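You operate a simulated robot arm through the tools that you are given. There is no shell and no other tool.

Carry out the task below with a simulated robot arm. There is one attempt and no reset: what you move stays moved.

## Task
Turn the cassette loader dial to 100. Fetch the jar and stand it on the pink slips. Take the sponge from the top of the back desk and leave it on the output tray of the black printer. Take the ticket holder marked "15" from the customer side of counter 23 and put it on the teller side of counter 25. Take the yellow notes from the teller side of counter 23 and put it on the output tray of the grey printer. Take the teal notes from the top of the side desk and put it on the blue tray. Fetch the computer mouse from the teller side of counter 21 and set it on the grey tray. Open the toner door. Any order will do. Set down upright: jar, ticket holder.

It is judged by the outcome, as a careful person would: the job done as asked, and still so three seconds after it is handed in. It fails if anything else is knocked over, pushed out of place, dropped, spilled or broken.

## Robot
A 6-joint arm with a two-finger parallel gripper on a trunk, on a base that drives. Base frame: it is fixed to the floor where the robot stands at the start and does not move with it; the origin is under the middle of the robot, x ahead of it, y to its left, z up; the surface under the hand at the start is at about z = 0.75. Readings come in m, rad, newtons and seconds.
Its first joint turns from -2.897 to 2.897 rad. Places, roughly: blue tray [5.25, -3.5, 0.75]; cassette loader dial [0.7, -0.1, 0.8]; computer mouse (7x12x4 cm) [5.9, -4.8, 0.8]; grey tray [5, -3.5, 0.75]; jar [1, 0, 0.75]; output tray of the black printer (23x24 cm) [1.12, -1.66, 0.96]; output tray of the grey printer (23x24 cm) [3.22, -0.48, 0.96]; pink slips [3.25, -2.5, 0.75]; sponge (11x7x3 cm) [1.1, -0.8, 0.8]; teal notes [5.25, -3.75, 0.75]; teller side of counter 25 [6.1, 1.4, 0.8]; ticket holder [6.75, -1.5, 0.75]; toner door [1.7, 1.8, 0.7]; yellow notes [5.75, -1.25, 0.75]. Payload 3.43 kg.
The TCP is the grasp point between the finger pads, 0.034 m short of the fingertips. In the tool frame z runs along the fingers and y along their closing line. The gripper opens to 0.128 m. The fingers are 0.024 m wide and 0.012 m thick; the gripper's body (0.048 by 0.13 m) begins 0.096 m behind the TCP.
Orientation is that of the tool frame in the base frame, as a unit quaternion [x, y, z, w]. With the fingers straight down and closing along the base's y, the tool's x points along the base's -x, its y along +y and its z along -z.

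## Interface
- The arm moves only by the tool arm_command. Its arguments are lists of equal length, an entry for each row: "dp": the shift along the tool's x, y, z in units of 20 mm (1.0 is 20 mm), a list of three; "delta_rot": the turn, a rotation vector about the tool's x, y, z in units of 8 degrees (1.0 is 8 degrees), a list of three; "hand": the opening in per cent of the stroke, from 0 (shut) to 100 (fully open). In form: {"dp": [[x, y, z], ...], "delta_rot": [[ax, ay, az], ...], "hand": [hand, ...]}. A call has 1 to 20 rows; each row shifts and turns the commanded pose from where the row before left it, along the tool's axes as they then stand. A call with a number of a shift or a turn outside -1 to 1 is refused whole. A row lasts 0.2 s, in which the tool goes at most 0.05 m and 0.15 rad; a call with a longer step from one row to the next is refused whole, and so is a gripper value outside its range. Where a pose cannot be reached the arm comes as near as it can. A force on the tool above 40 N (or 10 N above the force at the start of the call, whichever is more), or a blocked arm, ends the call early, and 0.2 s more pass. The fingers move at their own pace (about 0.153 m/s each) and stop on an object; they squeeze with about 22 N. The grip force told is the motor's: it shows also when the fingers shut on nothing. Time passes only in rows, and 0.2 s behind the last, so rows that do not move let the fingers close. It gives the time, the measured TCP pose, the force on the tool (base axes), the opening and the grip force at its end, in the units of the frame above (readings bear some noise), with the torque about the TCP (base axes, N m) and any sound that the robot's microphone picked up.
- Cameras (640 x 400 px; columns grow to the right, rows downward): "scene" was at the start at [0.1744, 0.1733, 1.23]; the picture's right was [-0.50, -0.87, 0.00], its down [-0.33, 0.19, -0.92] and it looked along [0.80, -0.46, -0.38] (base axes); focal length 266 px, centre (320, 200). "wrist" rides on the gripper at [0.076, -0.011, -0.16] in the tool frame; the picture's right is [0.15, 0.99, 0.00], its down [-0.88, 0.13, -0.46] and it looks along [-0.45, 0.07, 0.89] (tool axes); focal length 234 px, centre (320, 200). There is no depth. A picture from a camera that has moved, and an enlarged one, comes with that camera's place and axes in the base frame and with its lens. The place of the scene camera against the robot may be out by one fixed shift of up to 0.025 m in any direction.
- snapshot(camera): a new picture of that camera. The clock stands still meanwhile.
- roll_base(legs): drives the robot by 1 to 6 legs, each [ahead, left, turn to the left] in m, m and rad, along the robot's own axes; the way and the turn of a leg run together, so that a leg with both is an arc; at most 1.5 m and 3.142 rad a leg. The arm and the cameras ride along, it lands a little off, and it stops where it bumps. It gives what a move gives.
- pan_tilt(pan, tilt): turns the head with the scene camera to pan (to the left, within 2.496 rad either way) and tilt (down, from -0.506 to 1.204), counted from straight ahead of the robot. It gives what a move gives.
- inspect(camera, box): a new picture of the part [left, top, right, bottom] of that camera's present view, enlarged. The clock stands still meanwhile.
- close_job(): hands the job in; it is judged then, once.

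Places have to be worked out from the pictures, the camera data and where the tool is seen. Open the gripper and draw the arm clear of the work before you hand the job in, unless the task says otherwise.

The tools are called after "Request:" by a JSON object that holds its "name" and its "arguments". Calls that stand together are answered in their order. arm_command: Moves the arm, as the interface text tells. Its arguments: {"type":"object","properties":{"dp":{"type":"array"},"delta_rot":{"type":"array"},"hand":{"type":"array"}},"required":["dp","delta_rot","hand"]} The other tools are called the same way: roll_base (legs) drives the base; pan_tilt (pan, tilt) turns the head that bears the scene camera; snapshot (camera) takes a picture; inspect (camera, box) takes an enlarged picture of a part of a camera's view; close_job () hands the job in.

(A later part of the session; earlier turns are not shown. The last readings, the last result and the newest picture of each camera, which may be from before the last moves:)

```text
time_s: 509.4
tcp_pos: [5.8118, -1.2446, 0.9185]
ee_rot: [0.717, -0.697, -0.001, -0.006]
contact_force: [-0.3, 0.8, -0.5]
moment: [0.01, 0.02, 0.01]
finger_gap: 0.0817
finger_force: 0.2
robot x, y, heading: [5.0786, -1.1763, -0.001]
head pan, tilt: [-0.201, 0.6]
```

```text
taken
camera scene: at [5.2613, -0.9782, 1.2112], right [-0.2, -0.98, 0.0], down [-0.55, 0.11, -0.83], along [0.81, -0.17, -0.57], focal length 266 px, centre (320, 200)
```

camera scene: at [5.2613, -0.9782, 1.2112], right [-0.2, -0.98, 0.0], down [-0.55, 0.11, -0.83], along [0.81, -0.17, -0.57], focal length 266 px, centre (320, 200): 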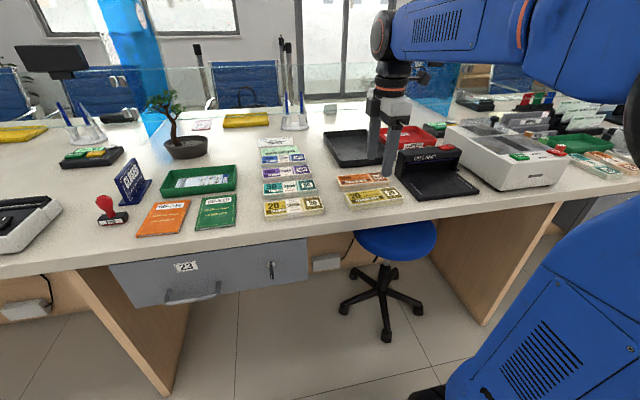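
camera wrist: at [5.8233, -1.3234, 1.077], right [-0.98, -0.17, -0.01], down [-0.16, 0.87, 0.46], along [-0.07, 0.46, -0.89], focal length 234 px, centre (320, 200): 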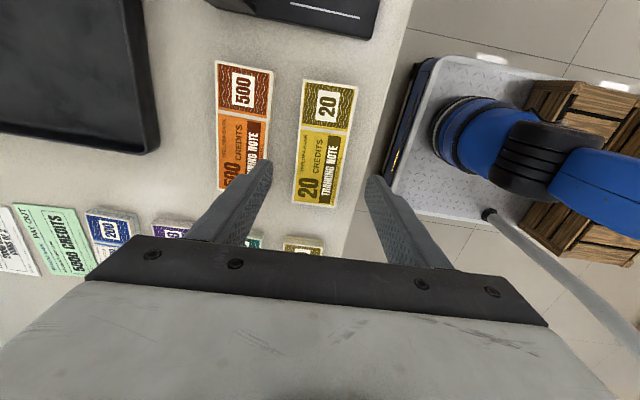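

The bundle's centre agrees with the TCP to about 1 mm. I lower to z ≈ 0.825 and check the clearances.

Request:
{"name": "arm_command", "arguments": {"dp": [[0, 0, 1], [0, 0, 1], [0, 0, 1], [0, 0, 1], [0, 0, 0.7], [0, 0, 0]], "delta_rot": [[0, 0, 0], [0, 0, 0], [0, 0, 0], [0, 0, 0], [0, 0, 0], [0, 0, 0]], "hand": [62, 62, 62, 62, 62, 62]}}

Request:
{"name": "snapshot", "arguments": {"camera": "wrist"}}

Request:
{"name": "inspect", "arguments": {"camera": "scene", "box": [300, 120, 460, 230]}}

```text
time_s: 510.8
tcp_pos: [5.8129, -1.244, 0.8252]
ee_rot: [0.717, -0.697, -0.001, -0.005]
contact_force: [0.8, 0.5, 0.5]
moment: [0.01, 0.04, 0.01]
finger_gap: 0.0794
finger_force: 0.0
robot x, y, heading: [5.0802, -1.1782, -0.006]
head pan, tilt: [-0.201, 0.6]
```

```text
taken
camera wrist: at [5.8237, -1.3226, 0.9828], right [-0.98, -0.17, -0.01], down [-0.16, 0.87, 0.46], along [-0.07, 0.46, -0.89], focal length 234 px, centre (320, 200)
```

wrist: 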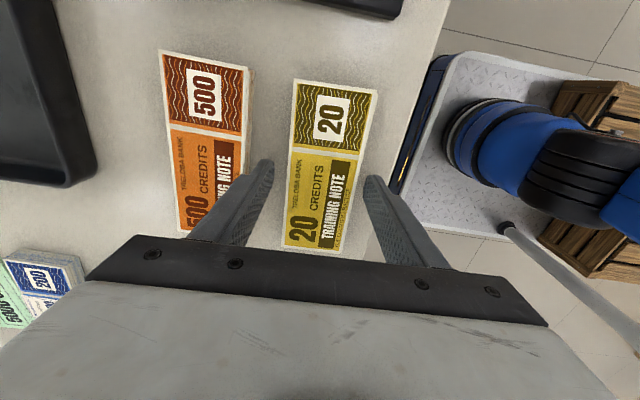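

```text
3.64 times, centred on (380, 175) of scene
camera zoom: at [5.2613, -0.9782, 1.2112], right [-0.2, -0.98, 0.0], down [-0.55, 0.11, -0.83], along [0.81, -0.17, -0.57], focal length 969 px, centre (102, 291)
```

zoom: 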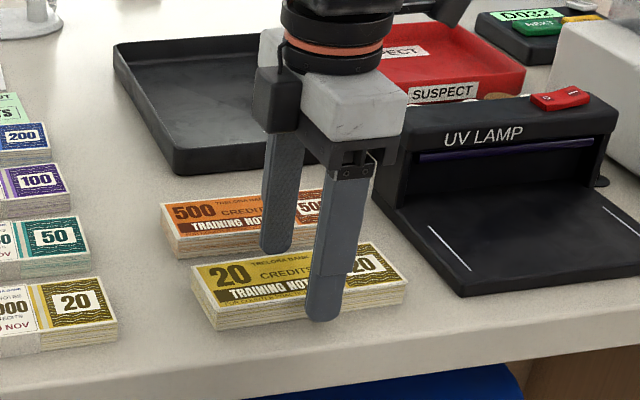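

The far finger sits in the gap between orange and yellow. I lower 5 mm more, close and lift.

Request:
{"name": "arm_command", "arguments": {"dp": [[0, 0, 0.25], [0, 0, 0], [0, 0, 0], [0, 0, 0], [0, 0, 0], [0, 0, -0.4], [0, 0, -1], [0, 0, -1], [0, 0, -1], [0, 0, -1], [0, 0, -1], [0, 0, 0]], "delta_rot": [[0, 0, 0], [0, 0, 0], [0, 0, 0], [0, 0, 0], [0, 0, 0], [0, 0, 0], [0, 0, 0], [0, 0, 0], [0, 0, 0], [0, 0, 0], [0, 0, 0], [0, 0, 0]], "hand": [62, 0, 0, 0, 0, 0, 0, 0, 0, 0, 0, 0]}}

Request:
{"name": "snapshot", "arguments": {"camera": "wrist"}}

Request:
{"name": "inspect", "arguments": {"camera": "scene", "box": [300, 100, 460, 230]}}

```text
time_s: 513.4
tcp_pos: [5.812, -1.2468, 0.9278]
ee_rot: [0.717, -0.697, -0.003, -0.005]
contact_force: [-0.6, 0.0, -0.7]
moment: [-0.01, 0.01, -0.03]
finger_gap: 0.0594
finger_force: 22.3
robot x, y, heading: [5.0818, -1.1795, 0.003]
head pan, tilt: [-0.201, 0.6]
```

```text
taken
camera wrist: at [5.8237, -1.3245, 1.0858], right [-0.98, -0.17, -0.01], down [-0.16, 0.87, 0.46], along [-0.08, 0.46, -0.89], focal length 234 px, centre (320, 200)
```

wrist: 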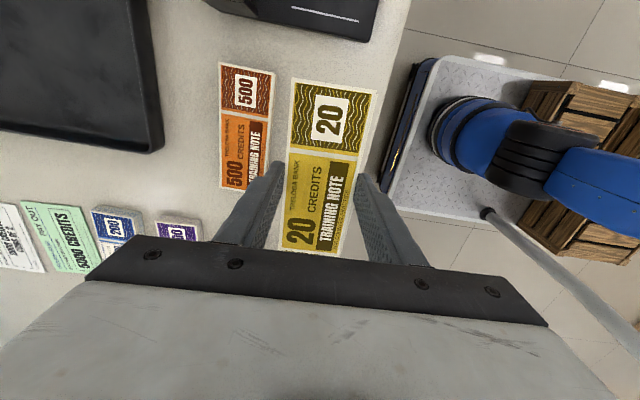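

```text
3.08 times, centred on (380, 165) of scene
camera zoom: at [5.2613, -0.9782, 1.2111], right [-0.2, -0.98, 0.0], down [-0.55, 0.11, -0.82], along [0.81, -0.17, -0.57], focal length 820 px, centre (135, 308)
```

zoom: 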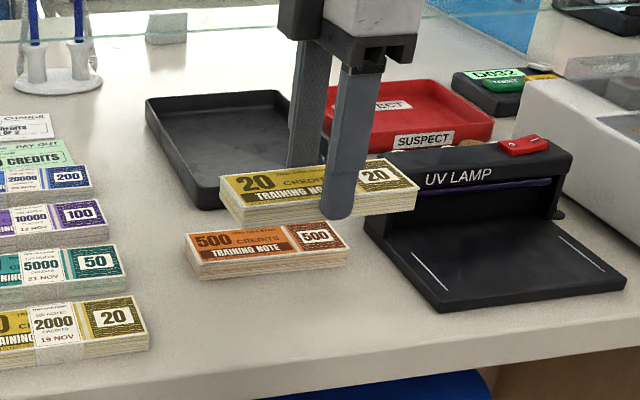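

The yellow notes are held and only they moved. I lift them to z ≈ 1.05, draw back, then back off and turn round toward the grey printer.

Request:
{"name": "arm_command", "arguments": {"dp": [[0, 0, -1], [0, 0, -1], [0, 0, -1], [0, 0, -1], [0, 0, -1], [0, 0, -1], [0, 1, 0], [0, 1, 0], [0, 1, 0], [0, 1, 0], [0, 1, 0], [0, 1, 0], [0, 1, 0], [0, 0, 0]], "delta_rot": [[0, 0, 0], [0, 0, 0], [0, 0, 0], [0, 0, 0], [0, 0, 0], [0, 0, 0], [0, 0, 0], [0, 0, 0], [0, 0, 0], [0, 0, 0], [0, 0, 0], [0, 0, 0], [0, 0, 0], [0, 0, 0]], "hand": [0, 0, 0, 0, 0, 0, 0, 0, 0, 0, 0, 0, 0, 0]}}

Request:
{"name": "roll_base", "arguments": {"legs": [[-0.55, 0.2, 0], [0, 0, 1.571], [0, 0, 1.571]]}}

Request:
{"name": "pan_tilt", "arguments": {"pan": 0.0, "tilt": 0.3}}

Request:
{"name": "snapshot", "arguments": {"camera": "scene"}}

```text
time_s: 516.4
tcp_pos: [5.6716, -1.2515, 1.047]
ee_rot: [0.717, -0.697, -0.002, -0.005]
contact_force: [0.0, -0.7, -1.4]
moment: [-0.02, -0.02, 0.02]
finger_gap: 0.0594
finger_force: 21.8
robot x, y, heading: [5.0792, -1.1764, -0.002]
head pan, tilt: [-0.201, 0.6]
```

```text
time_s: 527.3
tcp_pos: [3.9374, -0.8894, 1.0468]
ee_rot: [0.707, 0.707, -0.006, 0.002]
contact_force: [0.8, -0.6, -1.4]
moment: [-0.04, 0.04, -0.02]
finger_gap: 0.0592
finger_force: 22.2
robot x, y, heading: [4.5266, -0.9759, 3.108]
head pan, tilt: [-0.201, 0.6]
```

```text
time_s: 528.1
tcp_pos: [3.9374, -0.8894, 1.0477]
ee_rot: [0.707, 0.707, -0.005, 0.002]
contact_force: [0.6, 0.3, -1.4]
moment: [0.03, 0.05, -0.01]
finger_gap: 0.0596
finger_force: 22.3
robot x, y, heading: [4.5199, -0.9771, 3.111]
head pan, tilt: [0.0, 0.3]
```

```text
taken
camera scene: at [4.3592, -1.1926, 1.2386], right [0.03, 1.0, 0.0], down [0.3, -0.01, -0.95], along [-0.95, 0.03, -0.3], focal length 266 px, centre (320, 200)
```

scene: 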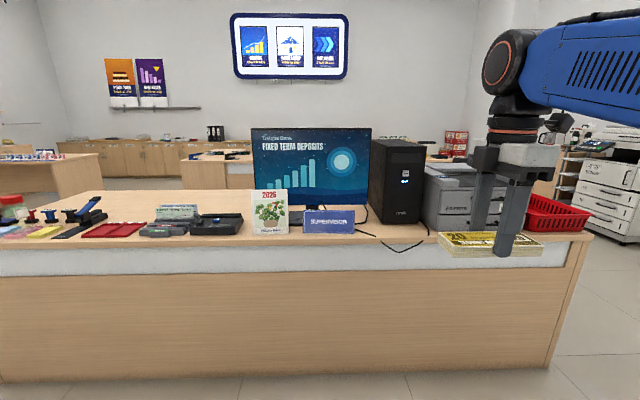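

The grey printer is behind my hand, between the PC tower and the red basket. I strafe right 0.5 m to face it and look.

Request:
{"name": "roll_base", "arguments": {"legs": [[0, -0.5, 0.03]]}}

Request:
{"name": "pan_tilt", "arguments": {"pan": -0.1, "tilt": 0.35}}

Request:
{"name": "snapshot", "arguments": {"camera": "scene"}}

Request:
{"name": "snapshot", "arguments": {"camera": "wrist"}}

```text
time_s: 531.0
tcp_pos: [3.9431, -0.4071, 1.0485]
ee_rot: [0.699, 0.715, -0.006, 0.001]
contact_force: [-0.1, 0.6, -0.8]
moment: [0.01, 0.01, 0.0]
finger_gap: 0.0594
finger_force: 22.6
robot x, y, heading: [4.5324, -0.4827, 3.134]
head pan, tilt: [0.0, 0.3]
```

```text
time_s: 531.7
tcp_pos: [3.944, -0.4074, 1.048]
ee_rot: [0.699, 0.715, -0.006, 0.003]
contact_force: [0.8, -0.1, -0.8]
moment: [-0.05, -0.03, 0.01]
finger_gap: 0.0597
finger_force: 21.6
robot x, y, heading: [4.5316, -0.483, 3.132]
head pan, tilt: [-0.099, 0.351]
```

```text
taken
camera scene: at [4.374, -0.6928, 1.2339], right [0.11, 0.99, 0.0], down [0.34, -0.04, -0.94], along [-0.93, 0.1, -0.34], focal length 266 px, centre (320, 200)
```

scene: 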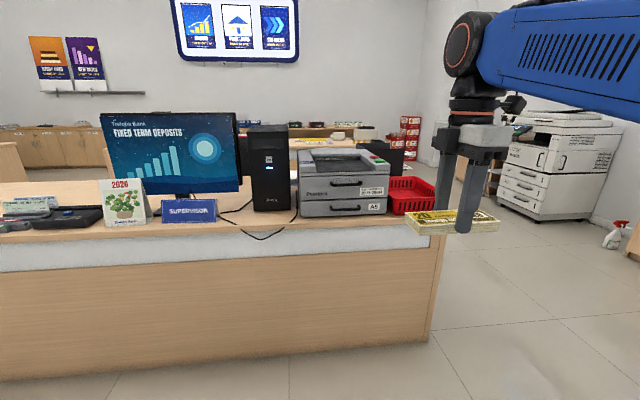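

```text
taken
camera wrist: at [3.9311, -0.3318, 1.2064], right [0.99, 0.17, -0.01], down [0.15, -0.87, 0.46], along [0.07, -0.46, -0.89], focal length 234 px, centre (320, 200)
```

wrist: 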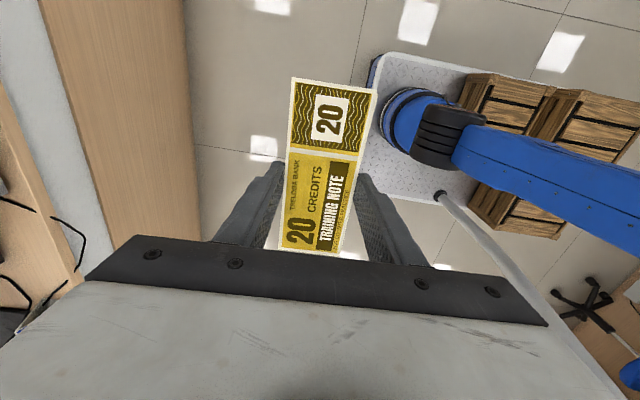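

The grey printer is directly ahead with its output tray on top. I enlarge the view of it.

Request:
{"name": "inspect", "arguments": {"camera": "scene", "box": [280, 130, 440, 230]}}

```text
4.00 times, centred on (360, 180) of scene
camera zoom: at [4.374, -0.6928, 1.2339], right [0.11, 0.99, 0.0], down [0.34, -0.04, -0.94], along [-0.93, 0.1, -0.34], focal length 1066 px, centre (160, 280)
```

zoom: 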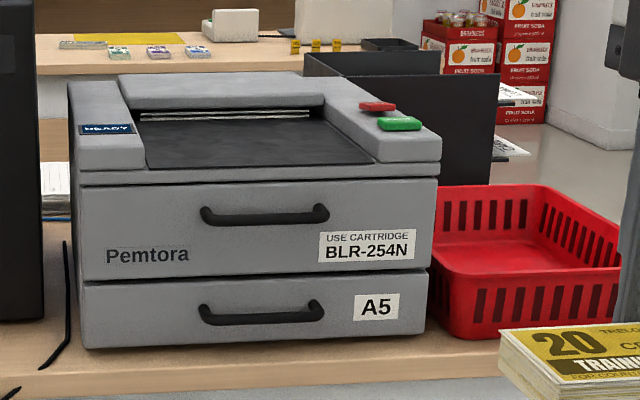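

The tray is the dark recess on top: x ≈ 3.08–3.32, y ≈ −0.59 to −0.36, z ≈ 0.96. I raise the notes to z ≈ 1.15 and drive 0.42 m nearer.

Request:
{"name": "arm_command", "arguments": {"dp": [[0, 0, -1], [0, 0, -1], [0, 0, -1], [0, 0, -1], [0, 0, -1], [0, 0, 0]], "delta_rot": [[0, 0, 0], [0, 0, 0], [0, 0, 0], [0, 0, 0], [0, 0, 0], [0, 0, 0]], "hand": [0, 0, 0, 0, 0, 0]}}

Request:
{"name": "roll_base", "arguments": {"legs": [[0.42, 0, 0]]}}

Request:
{"name": "snapshot", "arguments": {"camera": "wrist"}}

Request:
{"name": "pan_tilt", "arguments": {"pan": -0.2, "tilt": 0.4}}

Request:
{"name": "snapshot", "arguments": {"camera": "scene"}}

```text
time_s: 533.1
tcp_pos: [3.9463, -0.4071, 1.1485]
ee_rot: [0.699, 0.715, -0.005, 0.001]
contact_force: [-0.6, 0.4, -0.6]
moment: [-0.01, -0.01, -0.01]
finger_gap: 0.0594
finger_force: 22.0
robot x, y, heading: [4.5355, -0.4808, 3.139]
head pan, tilt: [-0.099, 0.351]
```

```text
time_s: 535.7
tcp_pos: [3.5296, -0.4039, 1.1481]
ee_rot: [0.7, 0.715, -0.006, 0.002]
contact_force: [-0.4, -0.1, -0.3]
moment: [0.05, -0.03, -0.01]
finger_gap: 0.0595
finger_force: 21.7
robot x, y, heading: [4.121, -0.4805, 3.134]
head pan, tilt: [-0.099, 0.351]
```

```text
taken
camera wrist: at [3.5163, -0.3275, 1.3067], right [0.99, 0.17, -0.01], down [0.15, -0.87, 0.46], along [0.07, -0.46, -0.89], focal length 234 px, centre (320, 200)
```

wrist: 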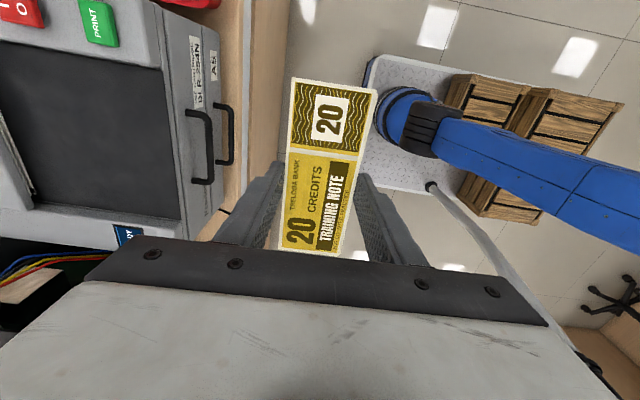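

```text
time_s: 536.3
tcp_pos: [3.5298, -0.4038, 1.1479]
ee_rot: [0.7, 0.714, -0.006, 0.001]
contact_force: [0.1, -0.1, -0.3]
moment: [-0.03, 0.0, -0.01]
finger_gap: 0.0595
finger_force: 21.8
robot x, y, heading: [4.1232, -0.4801, 3.131]
head pan, tilt: [-0.201, 0.4]
```

```text
taken
camera scene: at [3.9609, -0.6798, 1.2294], right [0.21, 0.98, 0.0], down [0.38, -0.08, -0.92], along [-0.9, 0.19, -0.39], focal length 266 px, centre (320, 200)
```

scene: 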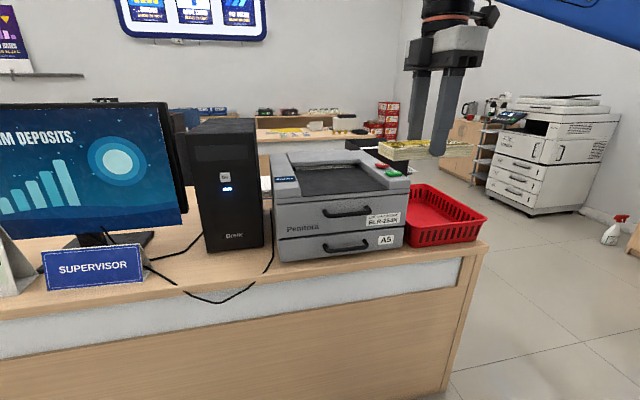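

The tray measures x 3.07–3.31, y −0.584 to −0.353. I carry the notes over its middle at z ≈ 1.08, which clears the printer's casing.

Request:
{"name": "arm_command", "arguments": {"dp": [[-0.195, -0.97, 0.2], [-0.195, -0.97, 0.2], [-0.195, -0.97, 0.2], [-0.195, -0.97, 0.2], [-0.195, -0.97, 0.2], [-0.195, -0.97, 0.2], [-0.195, -0.97, 0.2], [-0.195, -0.97, 0.2], [-0.195, -0.97, 0.2], [-0.195, -0.97, 0.2], [-0.195, -0.97, 0.2], [-0.195, -0.97, 0.2], [-0.195, -0.97, 0.2], [-0.195, -0.97, 0.2], [-0.195, -0.97, 0.2], [-0.195, -0.97, 0.2], [-0.195, -0.97, 0.2], [0, 0, 0]], "delta_rot": [[0, 0, 0], [0, 0, 0], [0, 0, 0], [0, 0, 0], [0, 0, 0], [0, 0, 0], [0, 0, 0], [0, 0, 0], [0, 0, 0], [0, 0, 0], [0, 0, 0], [0, 0, 0], [0, 0, 0], [0, 0, 0], [0, 0, 0], [0, 0, 0], [0, 0, 0], [0, 0, 0]], "hand": [0, 0, 0, 0, 0, 0, 0, 0, 0, 0, 0, 0, 0, 0, 0, 0, 0, 0]}}

Request:
{"name": "snapshot", "arguments": {"camera": "wrist"}}

Request:
{"name": "inspect", "arguments": {"camera": "scene", "box": [240, 90, 440, 260]}}

```text
time_s: 540.1
tcp_pos: [3.201, -0.4768, 1.0807]
ee_rot: [0.7, 0.715, -0.006, 0.001]
contact_force: [-0.2, 1.0, -0.9]
moment: [-0.01, 0.0, -0.01]
finger_gap: 0.0597
finger_force: 21.7
robot x, y, heading: [4.1208, -0.4772, 3.134]
head pan, tilt: [-0.201, 0.4]
```

```text
taken
camera wrist: at [3.1871, -0.401, 1.2395], right [0.99, 0.17, -0.01], down [0.15, -0.87, 0.46], along [0.07, -0.46, -0.89], focal length 234 px, centre (320, 200)
```

wrist: 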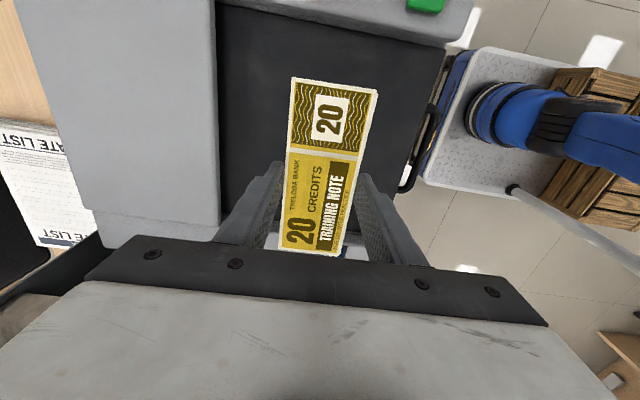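

```text
2.35 times, centred on (340, 175) of scene
camera zoom: at [3.9609, -0.6798, 1.2294], right [0.21, 0.98, 0.0], down [0.38, -0.08, -0.92], along [-0.9, 0.19, -0.39], focal length 627 px, centre (273, 259)
```

zoom: 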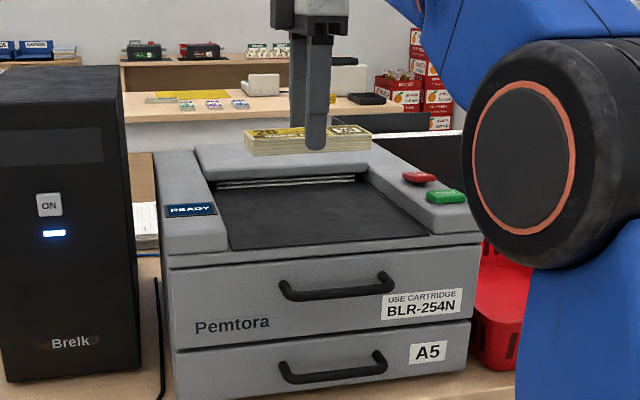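

The notes hang centred over the tray. I lower them to just above its surface and then in small steps.

Request:
{"name": "arm_command", "arguments": {"dp": [[0, 0, 1], [0, 0, 1], [0, 0, 0.8], [0, 0, 0]], "delta_rot": [[0, 0, 0], [0, 0, 0], [0, 0, 0], [0, 0, 0]], "hand": [0, 0, 0, 0]}}

Request:
{"name": "inspect", "arguments": {"camera": "scene", "box": [240, 90, 440, 260]}}

Request:
{"name": "arm_command", "arguments": {"dp": [[0, 0, 0.2], [0, 0, 0.2], [0, 0, 0]], "delta_rot": [[0, 0, 0], [0, 0, 0], [0, 0, 0]], "hand": [0, 0, 0]}}

```text
time_s: 541.1
tcp_pos: [3.2023, -0.4771, 1.0258]
ee_rot: [0.699, 0.715, -0.005, 0.002]
contact_force: [0.3, 0.1, -1.2]
moment: [-0.03, 0.03, -0.02]
finger_gap: 0.0595
finger_force: 22.6
robot x, y, heading: [4.121, -0.4824, 3.135]
head pan, tilt: [-0.201, 0.4]
```

```text
2.35 times, centred on (340, 175) of scene
camera zoom: at [3.9608, -0.6798, 1.2294], right [0.21, 0.98, 0.0], down [0.38, -0.08, -0.92], along [-0.9, 0.19, -0.39], focal length 627 px, centre (273, 259)
```

zoom: 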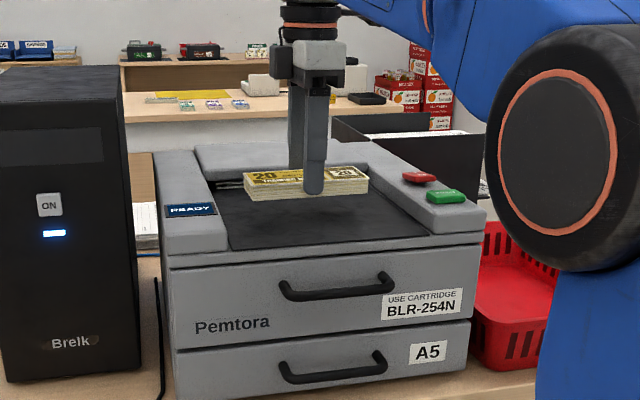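

```text
time_s: 541.9
tcp_pos: [3.2005, -0.4777, 1.0184]
ee_rot: [0.699, 0.715, -0.006, 0.002]
contact_force: [0.3, 0.7, -1.4]
moment: [0.02, 0.0, -0.02]
finger_gap: 0.0594
finger_force: 21.9
robot x, y, heading: [4.1214, -0.4791, 3.13]
head pan, tilt: [-0.201, 0.4]
```

Still in the air; I keep lowering in small steps, watching the force.

Request:
{"name": "arm_command", "arguments": {"dp": [[0, 0, 0.15], [0, 0, 0.15], [0, 0, 0.15], [0, 0, 0]], "delta_rot": [[0, 0, 0], [0, 0, 0], [0, 0, 0], [0, 0, 0]], "hand": [0, 0, 0, 0]}}

Request:
{"name": "arm_command", "arguments": {"dp": [[0, 0, 0.1], [0, 0, 0.1], [0, 0, 0]], "delta_rot": [[0, 0, 0], [0, 0, 0], [0, 0, 0]], "hand": [0, 0, 0]}}

```text
time_s: 542.9
tcp_pos: [3.2009, -0.4784, 1.0089]
ee_rot: [0.7, 0.715, -0.007, 0.002]
contact_force: [-1.1, 0.6, -0.9]
moment: [0.01, -0.01, -0.01]
finger_gap: 0.0593
finger_force: 21.5
robot x, y, heading: [4.1212, -0.4778, 3.133]
head pan, tilt: [-0.201, 0.4]
```

```text
time_s: 543.7
tcp_pos: [3.2011, -0.4782, 1.0054]
ee_rot: [0.699, 0.715, -0.006, 0.002]
contact_force: [-0.3, -0.9, -1.1]
moment: [-0.04, 0.01, 0.01]
finger_gap: 0.0592
finger_force: 21.7
robot x, y, heading: [4.1203, -0.4812, 3.136]
head pan, tilt: [-0.201, 0.4]
```

Request:
{"name": "arm_command", "arguments": {"dp": [[0, 0, 0.1], [0, 0, 0.1], [0, 0, 0]], "delta_rot": [[0, 0, 0], [0, 0, 0], [0, 0, 0]], "hand": [0, 0, 0]}}

Request:
{"name": "inspect", "arguments": {"camera": "scene", "box": [280, 110, 400, 210]}}

```text
time_s: 544.5
tcp_pos: [3.1998, -0.4784, 1.0024]
ee_rot: [0.7, 0.714, -0.006, 0.002]
contact_force: [0.1, 1.1, -1.6]
moment: [0.0, 0.03, 0.02]
finger_gap: 0.0596
finger_force: 22.4
robot x, y, heading: [4.118, -0.4828, 3.133]
head pan, tilt: [-0.201, 0.4]
```

```text
4.00 times, centred on (340, 160) of scene
camera zoom: at [3.9608, -0.6798, 1.2294], right [0.21, 0.98, 0.0], down [0.38, -0.08, -0.92], along [-0.9, 0.19, -0.39], focal length 1066 px, centre (240, 360)
```

zoom: 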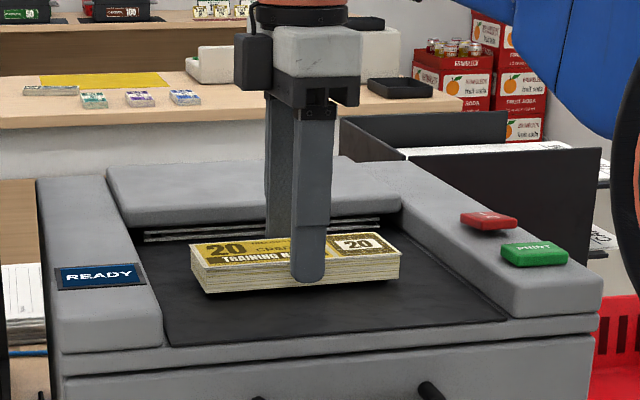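

Very near the surface now; I continue down 2 mm at a time.

Request:
{"name": "arm_command", "arguments": {"dp": [[0, 0, 0.1], [0, 0, 0.1], [0, 0, 0]], "delta_rot": [[0, 0, 0], [0, 0, 0], [0, 0, 0]], "hand": [0, 0, 0]}}

Request:
{"name": "arm_command", "arguments": {"dp": [[0, 0, 0.1], [0, 0, 0]], "delta_rot": [[0, 0, 0], [0, 0, 0]], "hand": [0, 0]}}

```text
time_s: 545.3
tcp_pos: [3.2007, -0.4776, 0.9978]
ee_rot: [0.7, 0.715, -0.005, 0.002]
contact_force: [-0.4, 0.7, 1.5]
moment: [0.0, -0.1, 0.03]
finger_gap: 0.0595
finger_force: 21.2
robot x, y, heading: [4.1204, -0.4773, 3.135]
head pan, tilt: [-0.201, 0.4]
```

```text
time_s: 545.9
tcp_pos: [3.2019, -0.479, 0.9969]
ee_rot: [0.699, 0.715, -0.006, 0.002]
contact_force: [-8.7, 2.2, 19.9]
moment: [0.01, 0.22, 0.02]
finger_gap: 0.0598
finger_force: 22.0
robot x, y, heading: [4.1179, -0.4829, 3.13]
head pan, tilt: [-0.201, 0.4]
```

The notes touch the tray (20 N, sloping slightly to the back). I open gently and rise straight up.

Request:
{"name": "arm_command", "arguments": {"dp": [[0, 0, -0.05], [0, 0, 0], [0, 0, 0], [0, 0, 0], [0, 0, -0.5], [0, 0, -1], [0, 0, -1], [0, 0, -1], [0, 0, -1], [0, 0, -1], [0, 0, 0]], "delta_rot": [[0, 0, 0], [0, 0, 0], [0, 0, 0], [0, 0, 0], [0, 0, 0], [0, 0, 0], [0, 0, 0], [0, 0, 0], [0, 0, 0], [0, 0, 0], [0, 0, 0]], "hand": [0, 62, 62, 62, 62, 62, 62, 62, 62, 62, 62]}}

Request:
{"name": "snapshot", "arguments": {"camera": "wrist"}}

Request:
{"name": "inspect", "arguments": {"camera": "scene", "box": [240, 90, 440, 260]}}

```text
time_s: 548.3
tcp_pos: [3.2018, -0.4762, 1.1064]
ee_rot: [0.7, 0.714, -0.006, 0.002]
contact_force: [-0.7, -0.4, -0.1]
moment: [0.01, 0.0, 0.01]
finger_gap: 0.0794
finger_force: 0.1
robot x, y, heading: [4.1206, -0.4789, 3.13]
head pan, tilt: [-0.201, 0.4]
```

```text
taken
camera wrist: at [3.1876, -0.4011, 1.265], right [0.99, 0.17, -0.01], down [0.15, -0.87, 0.46], along [0.07, -0.46, -0.89], focal length 234 px, centre (320, 200)
```

wrist: 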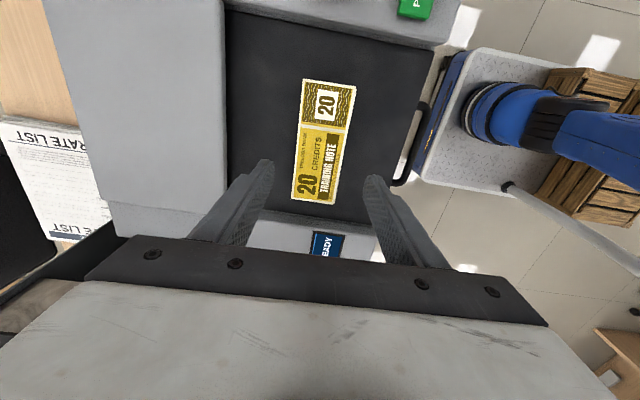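

```text
2.35 times, centred on (340, 175) of scene
camera zoom: at [3.9609, -0.6798, 1.2294], right [0.21, 0.98, 0.0], down [0.38, -0.08, -0.92], along [-0.9, 0.19, -0.39], focal length 627 px, centre (273, 259)
```

zoom: 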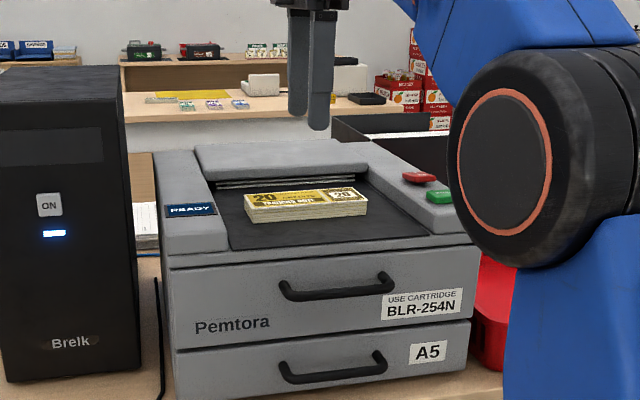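

The yellow notes rest in the grey printer's output tray. I draw the arm back from the printer and drive to the copier for the toner door.

Request:
{"name": "arm_command", "arguments": {"dp": [[0, 1, 0], [0, 1, 0], [0, 1, 0], [0, 1, 0], [0, 1, 0], [0, 1, 0], [0, 1, 0], [0, 1, 0], [0, 1, 0], [0, 1, 0], [0, 1, 0], [0, 1, 0], [0, 1, 0], [0, 1, 0], [0, 1, 0], [0, 0, 0]], "delta_rot": [[0, 0, 0], [0, 0, 0], [0, 0, 0], [0, 0, 0], [0, 0, 0], [0, 0, 0], [0, 0, 0], [0, 0, 0], [0, 0, 0], [0, 0, 0], [0, 0, 0], [0, 0, 0], [0, 0, 0], [0, 0, 0], [0, 0, 0], [0, 0, 0]], "hand": [62, 62, 62, 62, 62, 62, 62, 62, 62, 62, 62, 62, 62, 62, 62, 62]}}

Request:
{"name": "roll_base", "arguments": {"legs": [[0, -1.4, 0], [1.2, 0, 0], [1.05, 0, 0], [0, 0, -1.56]]}}

Request:
{"name": "pan_tilt", "arguments": {"pan": 0.0, "tilt": 0.4}}

Request:
{"name": "snapshot", "arguments": {"camera": "scene"}}

```text
time_s: 551.7
tcp_pos: [3.5022, -0.4705, 1.1037]
ee_rot: [0.699, 0.715, -0.005, 0.001]
contact_force: [0.8, 0.8, 0.3]
moment: [0.01, -0.01, -0.02]
finger_gap: 0.0793
finger_force: 0.0
robot x, y, heading: [4.1213, -0.4745, 3.135]
head pan, tilt: [-0.201, 0.4]
```

```text
time_s: 573.4
tcp_pos: [1.8296, 1.528, 1.1052]
ee_rot: [1.0, 0.023, -0.005, -0.003]
contact_force: [-0.3, -0.2, 0.0]
moment: [-0.05, 0.0, -0.02]
finger_gap: 0.0793
finger_force: 0.1
robot x, y, heading: [1.8351, 0.9112, 1.585]
head pan, tilt: [-0.201, 0.4]
```

```text
time_s: 574.1
tcp_pos: [1.8295, 1.5283, 1.1059]
ee_rot: [1.0, 0.025, -0.005, -0.002]
contact_force: [-0.3, 0.3, 1.0]
moment: [-0.01, 0.0, 0.03]
finger_gap: 0.0794
finger_force: 0.1
robot x, y, heading: [1.8339, 0.9139, 1.587]
head pan, tilt: [0.0, 0.4]
```

```text
taken
camera scene: at [1.6266, 1.0787, 1.2294], right [1.0, 0.02, 0.0], down [0.01, -0.39, -0.92], along [-0.01, 0.92, -0.39], focal length 266 px, centre (320, 200)
```

scene: 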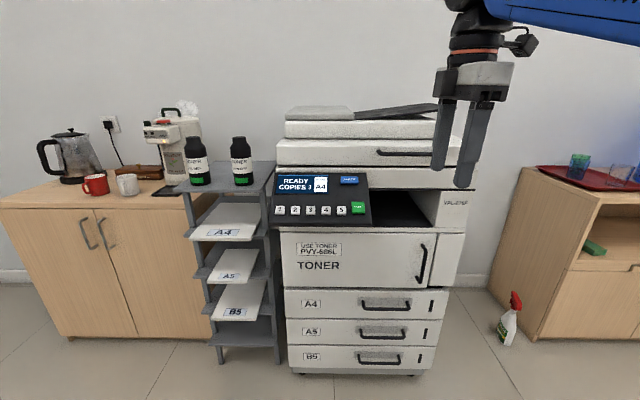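

The copier's toner door is straight ahead, with a vertical bar handle on its right side. I enlarge it.

Request:
{"name": "inspect", "arguments": {"camera": "scene", "box": [265, 160, 485, 310]}}

Request:
{"name": "inspect", "arguments": {"camera": "scene", "box": [390, 220, 470, 300]}}

```text
2.67 times, centred on (375, 235) of scene
camera zoom: at [1.6266, 1.0787, 1.2294], right [1.0, 0.02, 0.0], down [0.01, -0.39, -0.92], along [-0.01, 0.92, -0.39], focal length 710 px, centre (173, 107)
```

zoom: 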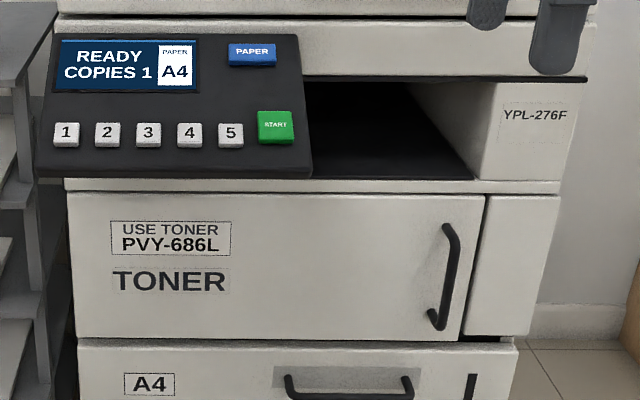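

```text
5.00 times, centred on (430, 260) of scene
camera zoom: at [1.6266, 1.0787, 1.2294], right [1.0, 0.02, 0.0], down [0.01, -0.39, -0.92], along [-0.01, 0.92, -0.39], focal length 1332 px, centre (-230, -100)
```

zoom: 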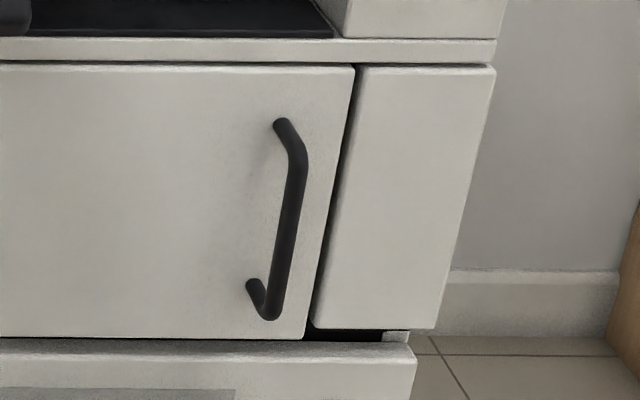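

Door: x ≈ 1.48 (hinge) to 2.03, z ≈ 0.525–0.762, face at y ≈ 1.87; the vertical bar handle is at x ≈ 1.98, z ≈ 0.575–0.735, standing off a little. I back up 0.3 m, then turn the tool to neutral for facing +y.

Request:
{"name": "roll_base", "arguments": {"legs": [[-0.3, 0, -0.015]]}}

Request:
{"name": "arm_command", "arguments": {"dp": [[0, 0, 0], [0, 0, 0], [0, 0, 0], [0, 0, 0], [0, 0, 0], [0, 0, 0], [0, 0, 0], [0, 0, 0], [0, 0, 0], [0, 0, 0], [0, 0, 0], [0, 0, 0], [0, 0, 0]], "delta_rot": [[0, 0, 1], [0, 0, 1], [0, 0, 1], [0, 0, 1], [0, 0, 1], [0, 0, 1], [0, 0, 1], [0, 0, 1], [0, 0, 1], [0, 0, 1], [0, 0, 1], [0, 0, 0.5], [0, 0, 0]], "hand": [62, 62, 62, 62, 62, 62, 62, 62, 62, 62, 62, 62, 62]}}

Request:
{"name": "snapshot", "arguments": {"camera": "wrist"}}

```text
time_s: 576.2
tcp_pos: [1.8435, 1.2257, 1.1053]
ee_rot: [1.0, 0.014, -0.005, -0.003]
contact_force: [-0.6, 0.5, 0.3]
moment: [-0.01, 0.01, -0.01]
finger_gap: 0.0793
finger_force: 0.2
robot x, y, heading: [1.8382, 0.6079, 1.57]
head pan, tilt: [0.0, 0.4]
```

```text
time_s: 579.0
tcp_pos: [1.8426, 1.2268, 1.1047]
ee_rot: [-0.704, 0.71, 0.005, -0.002]
contact_force: [0.5, -0.4, -0.1]
moment: [0.01, 0.03, -0.02]
finger_gap: 0.0792
finger_force: 0.0
robot x, y, heading: [1.8361, 0.6078, 1.566]
head pan, tilt: [0.0, 0.4]
```

```text
taken
camera wrist: at [1.8532, 1.1478, 1.2637], right [-0.99, -0.14, 0.01], down [-0.12, 0.88, 0.46], along [-0.07, 0.46, -0.89], focal length 234 px, centre (320, 200)
```

wrist: 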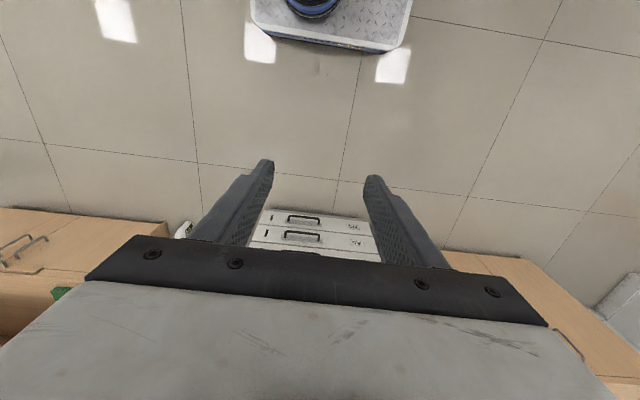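

The tool is neutral. I move to about [1.98, 1.55, 1.0] and then pitch the tool up 90° so that it points at the copier (+y).

Request:
{"name": "arm_command", "arguments": {"dp": [[-1, -0.43, 0.31], [-1, -0.43, 0.31], [-1, -0.43, 0.31], [-1, -0.43, 0.31], [-1, -0.43, 0.31], [-1, -0.43, 0.31], [-1, -0.43, 0.31], [-1, -0.43, 0.31], [-1, -0.43, 0.31], [-1, -0.43, 0.31], [-1, -0.43, 0.31], [-1, -0.43, 0.31], [-1, -0.43, 0.31], [-1, -0.43, 0.31], [-1, -0.43, 0.31], [-1, -0.43, 0.31], [0, 0, 0]], "delta_rot": [[0, 0, 0], [0, 0, 0], [0, 0, 0], [0, 0, 0], [0, 0, 0], [0, 0, 0], [0, 0, 0], [0, 0, 0], [0, 0, 0], [0, 0, 0], [0, 0, 0], [0, 0, 0], [0, 0, 0], [0, 0, 0], [0, 0, 0], [0, 0, 0], [0, 0, 0]], "hand": [62, 62, 62, 62, 62, 62, 62, 62, 62, 62, 62, 62, 62, 62, 62, 62, 62]}}

Request:
{"name": "arm_command", "arguments": {"dp": [[0, 0, 0], [0, 0, 0], [0, 0, 0], [0, 0, 0], [0, 0, 0], [0, 0, 0], [0, 0, 0], [0, 0, 0], [0, 0, 0], [0, 0, 0], [0, 0, 0], [0, 0, 0], [0, 0, 0]], "delta_rot": [[0, -1, 0], [0, -1, 0], [0, -1, 0], [0, -1, 0], [0, -1, 0], [0, -1, 0], [0, -1, 0], [0, -1, 0], [0, -1, 0], [0, -1, 0], [0, -1, 0], [0, -0.25, 0], [0, 0, 0]], "hand": [62, 62, 62, 62, 62, 62, 62, 62, 62, 62, 62, 62, 62]}}

Request:
{"name": "snapshot", "arguments": {"camera": "scene"}}

Request:
{"name": "snapshot", "arguments": {"camera": "wrist"}}

```text
time_s: 582.6
tcp_pos: [1.9828, 1.5465, 1.0058]
ee_rot: [-0.704, 0.71, 0.006, -0.002]
contact_force: [0.4, 0.5, 0.5]
moment: [-0.05, -0.01, -0.03]
finger_gap: 0.0795
finger_force: 0.1
robot x, y, heading: [1.8335, 0.6075, 1.566]
head pan, tilt: [0.0, 0.4]
```

```text
time_s: 585.4
tcp_pos: [1.9692, 1.5465, 1.0031]
ee_rot: [0.547, -0.535, -0.472, -0.438]
contact_force: [0.5, -0.5, -0.2]
moment: [-0.02, 0.0, -0.01]
finger_gap: 0.0794
finger_force: 0.0
out of reach, approached as far as the arm can: row 10, 11
robot x, y, heading: [1.8389, 0.6038, 1.57]
head pan, tilt: [0.0, 0.4]
```

```text
taken
camera scene: at [1.632, 0.7809, 1.2294], right [1.0, 0.0, 0.0], down [0.0, -0.39, -0.92], along [0.0, 0.92, -0.39], focal length 266 px, centre (320, 200)
```

scene: 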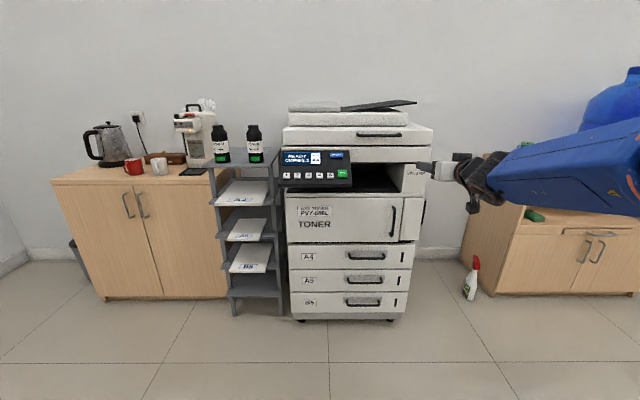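

```text
taken
camera wrist: at [1.9846, 1.3757, 0.9549], right [-0.99, -0.07, -0.12], down [-0.09, -0.3, 0.95], along [-0.1, 0.95, 0.29], focal length 234 px, centre (320, 200)
```

wrist: 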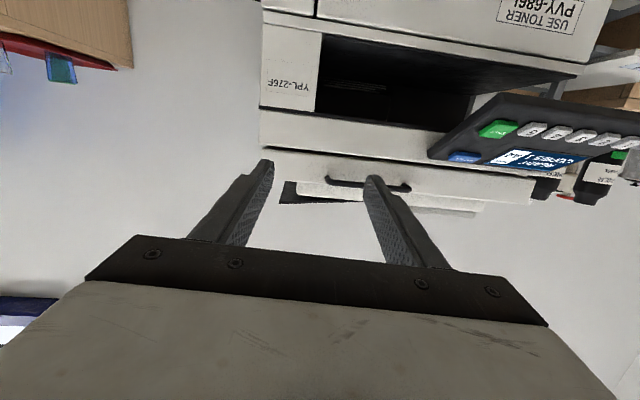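

The last rows met the edge of the wrist's range near horizontal. I hold still a moment to see where the arm has settled.

Request:
{"name": "arm_command", "arguments": {"dp": [[0, 0, 0], [0, 0, 0], [0, 0, 0]], "delta_rot": [[0, 0, 0], [0, 0, 0], [0, 0, 0]], "hand": [62, 62, 62]}}

```text
time_s: 586.2
tcp_pos: [1.9681, 1.5464, 1.0009]
ee_rot: [0.547, -0.535, -0.472, -0.438]
contact_force: [0.4, -0.6, -1.1]
moment: [0.04, -0.01, 0.0]
finger_gap: 0.0797
finger_force: 0.0
robot x, y, heading: [1.8395, 0.6069, 1.571]
head pan, tilt: [0.0, 0.4]
```

It settled pitched about 80° with a slight yaw. A tilt of about 55° serves just as well for the vertical bar, so I pitch back 25°, correct the yaw, and go to a pre-grasp point near [1.98, 1.70, 0.70].

Request:
{"name": "arm_command", "arguments": {"dp": [[0, 0, 0], [0, 0, 0], [0, 0, 0], [0, 0, 0], [0, 0, 0]], "delta_rot": [[0.31, 0, 0.05], [0, 1, 0], [0, 1, 0], [0, 1, 0], [0, 0.1, 0]], "hand": [62, 62, 62, 62, 62]}}

Request:
{"name": "arm_command", "arguments": {"dp": [[0.525, -0.04, 0.993], [0.525, -0.04, 0.993], [0.525, -0.04, 0.993], [0.525, -0.04, 0.993], [0.525, -0.04, 0.993], [0.525, -0.04, 0.993], [0.525, -0.04, 0.993], [0.525, -0.04, 0.993], [0.525, -0.04, 0.993], [0.525, -0.04, 0.993], [0.525, -0.04, 0.993], [0.525, -0.04, 0.993], [0, 0, 0]], "delta_rot": [[0, 0, 0], [0, 0, 0], [0, 0, 0], [0, 0, 0], [0, 0, 0], [0, 0, 0], [0, 0, 0], [0, 0, 0], [0, 0, 0], [0, 0, 0], [0, 0, 0], [0, 0, 0], [0, 0, 0]], "hand": [62, 62, 62, 62, 62, 62, 62, 62, 62, 62, 62, 62, 62]}}

Request:
{"name": "snapshot", "arguments": {"camera": "wrist"}}

Request:
{"name": "snapshot", "arguments": {"camera": "scene"}}

```text
time_s: 587.4
tcp_pos: [1.9538, 1.5485, 1.004]
ee_rot: [0.597, -0.582, -0.413, -0.368]
contact_force: [0.0, 0.4, -0.2]
moment: [0.02, -0.01, -0.01]
finger_gap: 0.0793
finger_force: 0.0
out of reach, approached as far as the arm can: row 2, 3, 4
robot x, y, heading: [1.8363, 0.6092, 1.569]
head pan, tilt: [0.0, 0.4]
```

```text
time_s: 590.2
tcp_pos: [1.9446, 1.7188, 0.7938]
ee_rot: [0.598, -0.581, -0.414, -0.367]
contact_force: [-0.9, 0.2, 0.1]
moment: [0.04, 0.02, -0.02]
finger_gap: 0.0792
finger_force: 0.1
robot x, y, heading: [1.8377, 0.608, 1.568]
head pan, tilt: [0.0, 0.4]
```

```text
taken
camera wrist: at [1.9638, 1.5416, 0.7853], right [-0.99, -0.11, -0.09], down [-0.08, -0.08, 0.99], along [-0.12, 0.99, 0.07], focal length 234 px, centre (320, 200)
```

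wrist: 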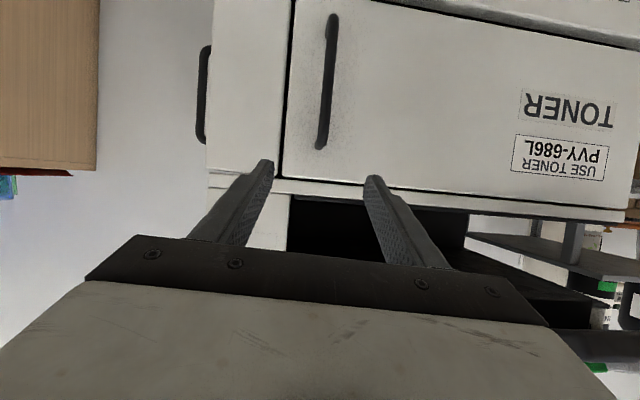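

```text
taken
camera scene: at [1.632, 0.7809, 1.2294], right [1.0, 0.0, 0.0], down [0.0, -0.39, -0.92], along [0.0, 0.92, -0.39], focal length 266 px, centre (320, 200)
```

scene: 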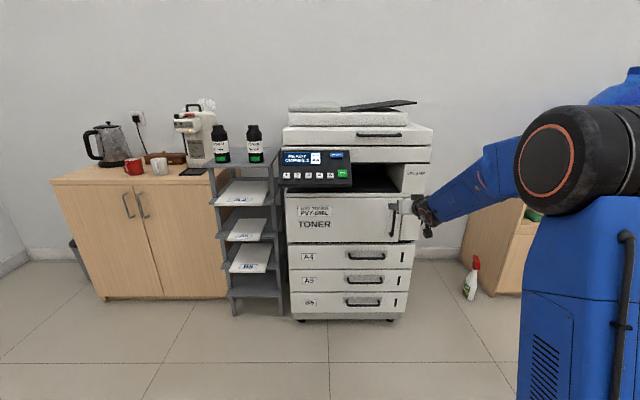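

The wrist view shows the bar (upside down) ahead of the fingers; its distance is still uncertain. I slide down and slightly back, purely along the tool's x, to get a second view for triangulation.

Request:
{"name": "arm_command", "arguments": {"dp": [[0.93, 0, 0], [0.93, 0, 0], [0.93, 0, 0], [0.93, 0, 0], [0.93, 0, 0], [0.93, 0, 0], [0.93, 0, 0], [0, 0, 0]], "delta_rot": [[0, 0, 0], [0, 0, 0], [0, 0, 0], [0, 0, 0], [0, 0, 0], [0, 0, 0], [0, 0, 0], [0, 0, 0]], "hand": [62, 62, 62, 62, 62, 62, 62, 62]}}

Request:
{"name": "snapshot", "arguments": {"camera": "wrist"}}

Request:
{"name": "pan_tilt", "arguments": {"pan": -0.2, "tilt": 0.5}}

Request:
{"name": "inspect", "arguments": {"camera": "scene", "box": [200, 120, 440, 280]}}

```text
time_s: 592.0
tcp_pos: [1.9432, 1.6673, 0.6738]
ee_rot: [0.598, -0.581, -0.414, -0.367]
contact_force: [-0.8, 0.2, 0.2]
moment: [0.0, 0.03, -0.02]
finger_gap: 0.0794
finger_force: 0.0
robot x, y, heading: [1.8359, 0.6072, 1.573]
head pan, tilt: [0.0, 0.4]
```

```text
taken
camera wrist: at [1.9623, 1.4905, 0.6662], right [-0.99, -0.11, -0.09], down [-0.08, -0.08, 0.99], along [-0.12, 0.99, 0.07], focal length 234 px, centre (320, 200)
```

wrist: 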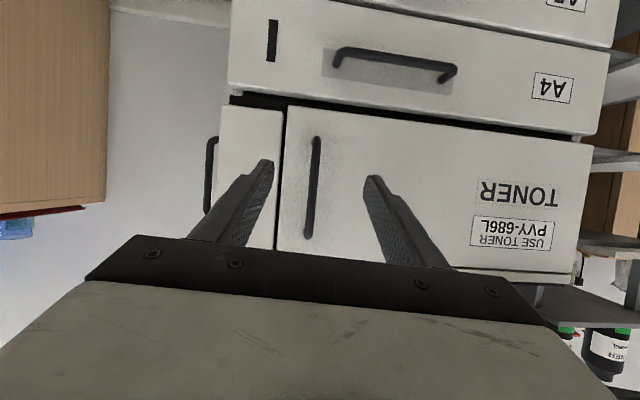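

```text
time_s: 592.7
tcp_pos: [1.9428, 1.6676, 0.6737]
ee_rot: [0.598, -0.58, -0.414, -0.366]
contact_force: [0.1, -1.0, 0.1]
moment: [0.03, 0.02, -0.01]
finger_gap: 0.0795
finger_force: 0.1
robot x, y, heading: [1.8364, 0.6105, 1.57]
head pan, tilt: [-0.201, 0.499]
```

```text
2.50 times, centred on (320, 200) of scene
camera zoom: at [1.6501, 0.7775, 1.2203], right [0.98, -0.2, 0.0], down [-0.1, -0.47, -0.88], along [0.18, 0.86, -0.48], focal length 666 px, centre (320, 200)
```

zoom: 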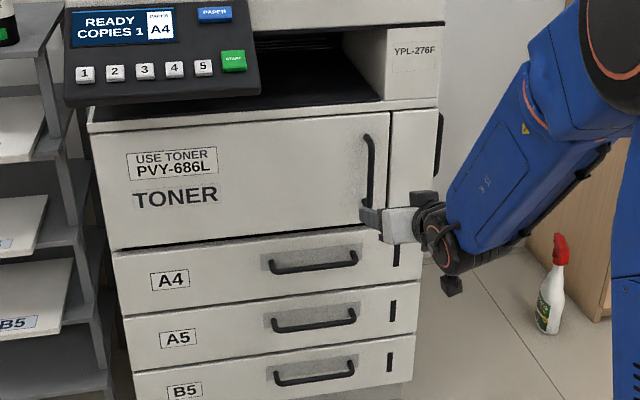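

Triangulated, the bar is at x ≈ 1.933, y ≈ 1.82–1.83, z ≈ 0.60–0.745. I approach with the fingers astride it, first most of the way.

Request:
{"name": "arm_command", "arguments": {"dp": [[-0.28, 0, 0.886], [-0.28, 0, 0.886], [-0.28, 0, 0.886], [-0.28, 0, 0.886], [-0.28, 0, 0.886], [0, 0, 0]], "delta_rot": [[0, 0, 0], [0, 0, 0], [0, 0, 0], [0, 0, 0], [0, 0, 0], [0, 0, 0]], "hand": [62, 62, 62, 62, 62, 62]}}

Request:
{"name": "snapshot", "arguments": {"camera": "wrist"}}

Request:
{"name": "inspect", "arguments": {"camera": "scene", "box": [280, 140, 400, 240]}}

```text
time_s: 594.1
tcp_pos: [1.9382, 1.761, 0.6664]
ee_rot: [0.598, -0.581, -0.414, -0.366]
contact_force: [0.4, -0.5, 0.2]
moment: [0.02, -0.03, 0.02]
finger_gap: 0.0794
finger_force: 0.0
robot x, y, heading: [1.84, 0.6079, 1.567]
head pan, tilt: [-0.201, 0.499]
```

```text
taken
camera wrist: at [1.9575, 1.5843, 0.6581], right [-0.99, -0.11, -0.09], down [-0.08, -0.08, 0.99], along [-0.12, 0.99, 0.07], focal length 234 px, centre (320, 200)
```

wrist: 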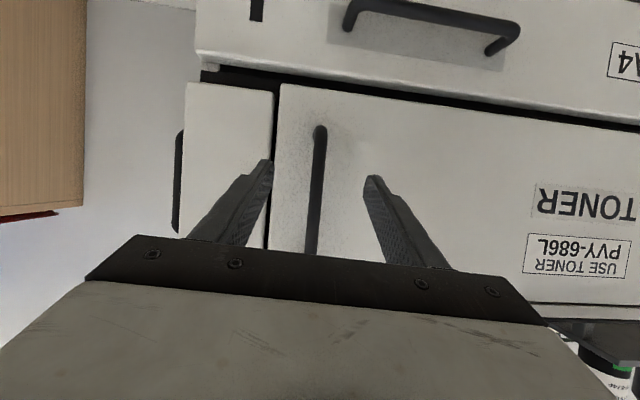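

```text
4.00 times, centred on (340, 190) of scene
camera zoom: at [1.6502, 0.7775, 1.2202], right [0.98, -0.2, 0.0], down [-0.1, -0.47, -0.88], along [0.18, 0.86, -0.48], focal length 1066 px, centre (240, 240)
```

zoom: 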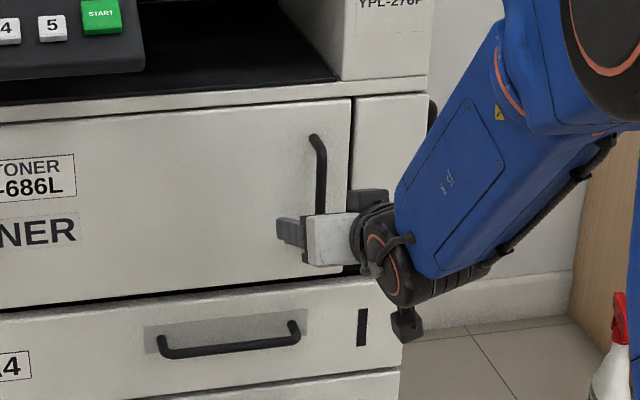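

The bar lies between the fingers. I move in the remaining ~5 cm, watching the force.

Request:
{"name": "arm_command", "arguments": {"dp": [[-0.28, 0, 0.886], [-0.28, 0, 0.886], [-0.1, 0, 0.35], [0, 0, 0]], "delta_rot": [[0, 0, 0], [0, 0, 0], [0, 0, 0], [0, 0, 0]], "hand": [62, 62, 62, 62]}}

Request:
{"name": "snapshot", "arguments": {"camera": "wrist"}}

Request:
{"name": "inspect", "arguments": {"camera": "scene", "box": [280, 140, 400, 240]}}

```text
time_s: 594.8
tcp_pos: [1.9368, 1.797, 0.6631]
ee_rot: [0.597, -0.583, -0.412, -0.367]
contact_force: [-0.9, -23.6, 10.6]
moment: [0.28, -0.37, -0.87]
finger_gap: 0.0776
finger_force: 0.1
robot x, y, heading: [1.8416, 0.6049, 1.572]
head pan, tilt: [-0.201, 0.499]
stopped in row 3: the force on the tool passed its limit at 66 N (the readings are from after the stop); the commanded pose is now the measured one
```

```text
taken
camera wrist: at [1.955, 1.62, 0.6546], right [-0.99, -0.11, -0.09], down [-0.08, -0.08, 0.99], along [-0.12, 0.99, 0.07], focal length 234 px, centre (320, 200)
```

wrist: 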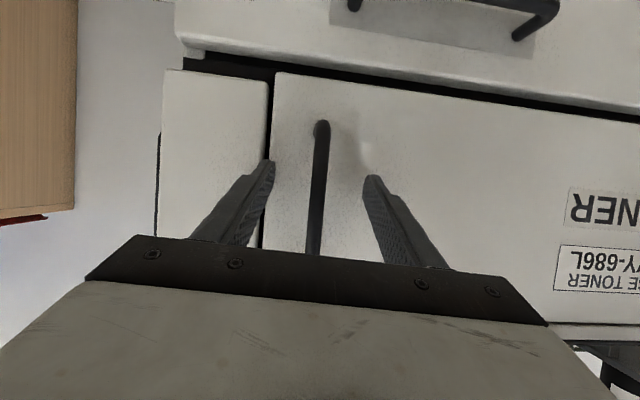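

```text
4.00 times, centred on (340, 190) of scene
camera zoom: at [1.6501, 0.7759, 1.2204], right [0.98, -0.2, 0.0], down [-0.1, -0.47, -0.88], along [0.18, 0.86, -0.48], focal length 1066 px, centre (240, 240)
```

zoom: 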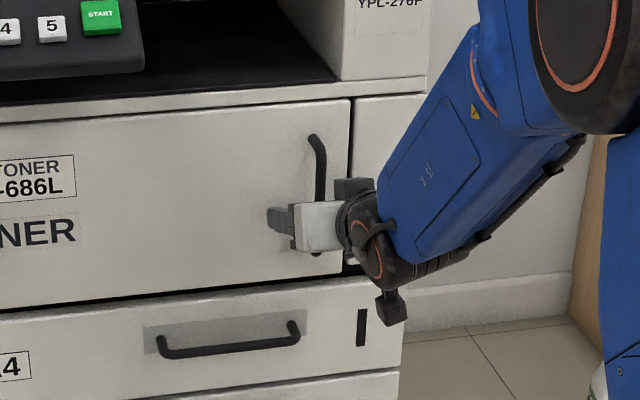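

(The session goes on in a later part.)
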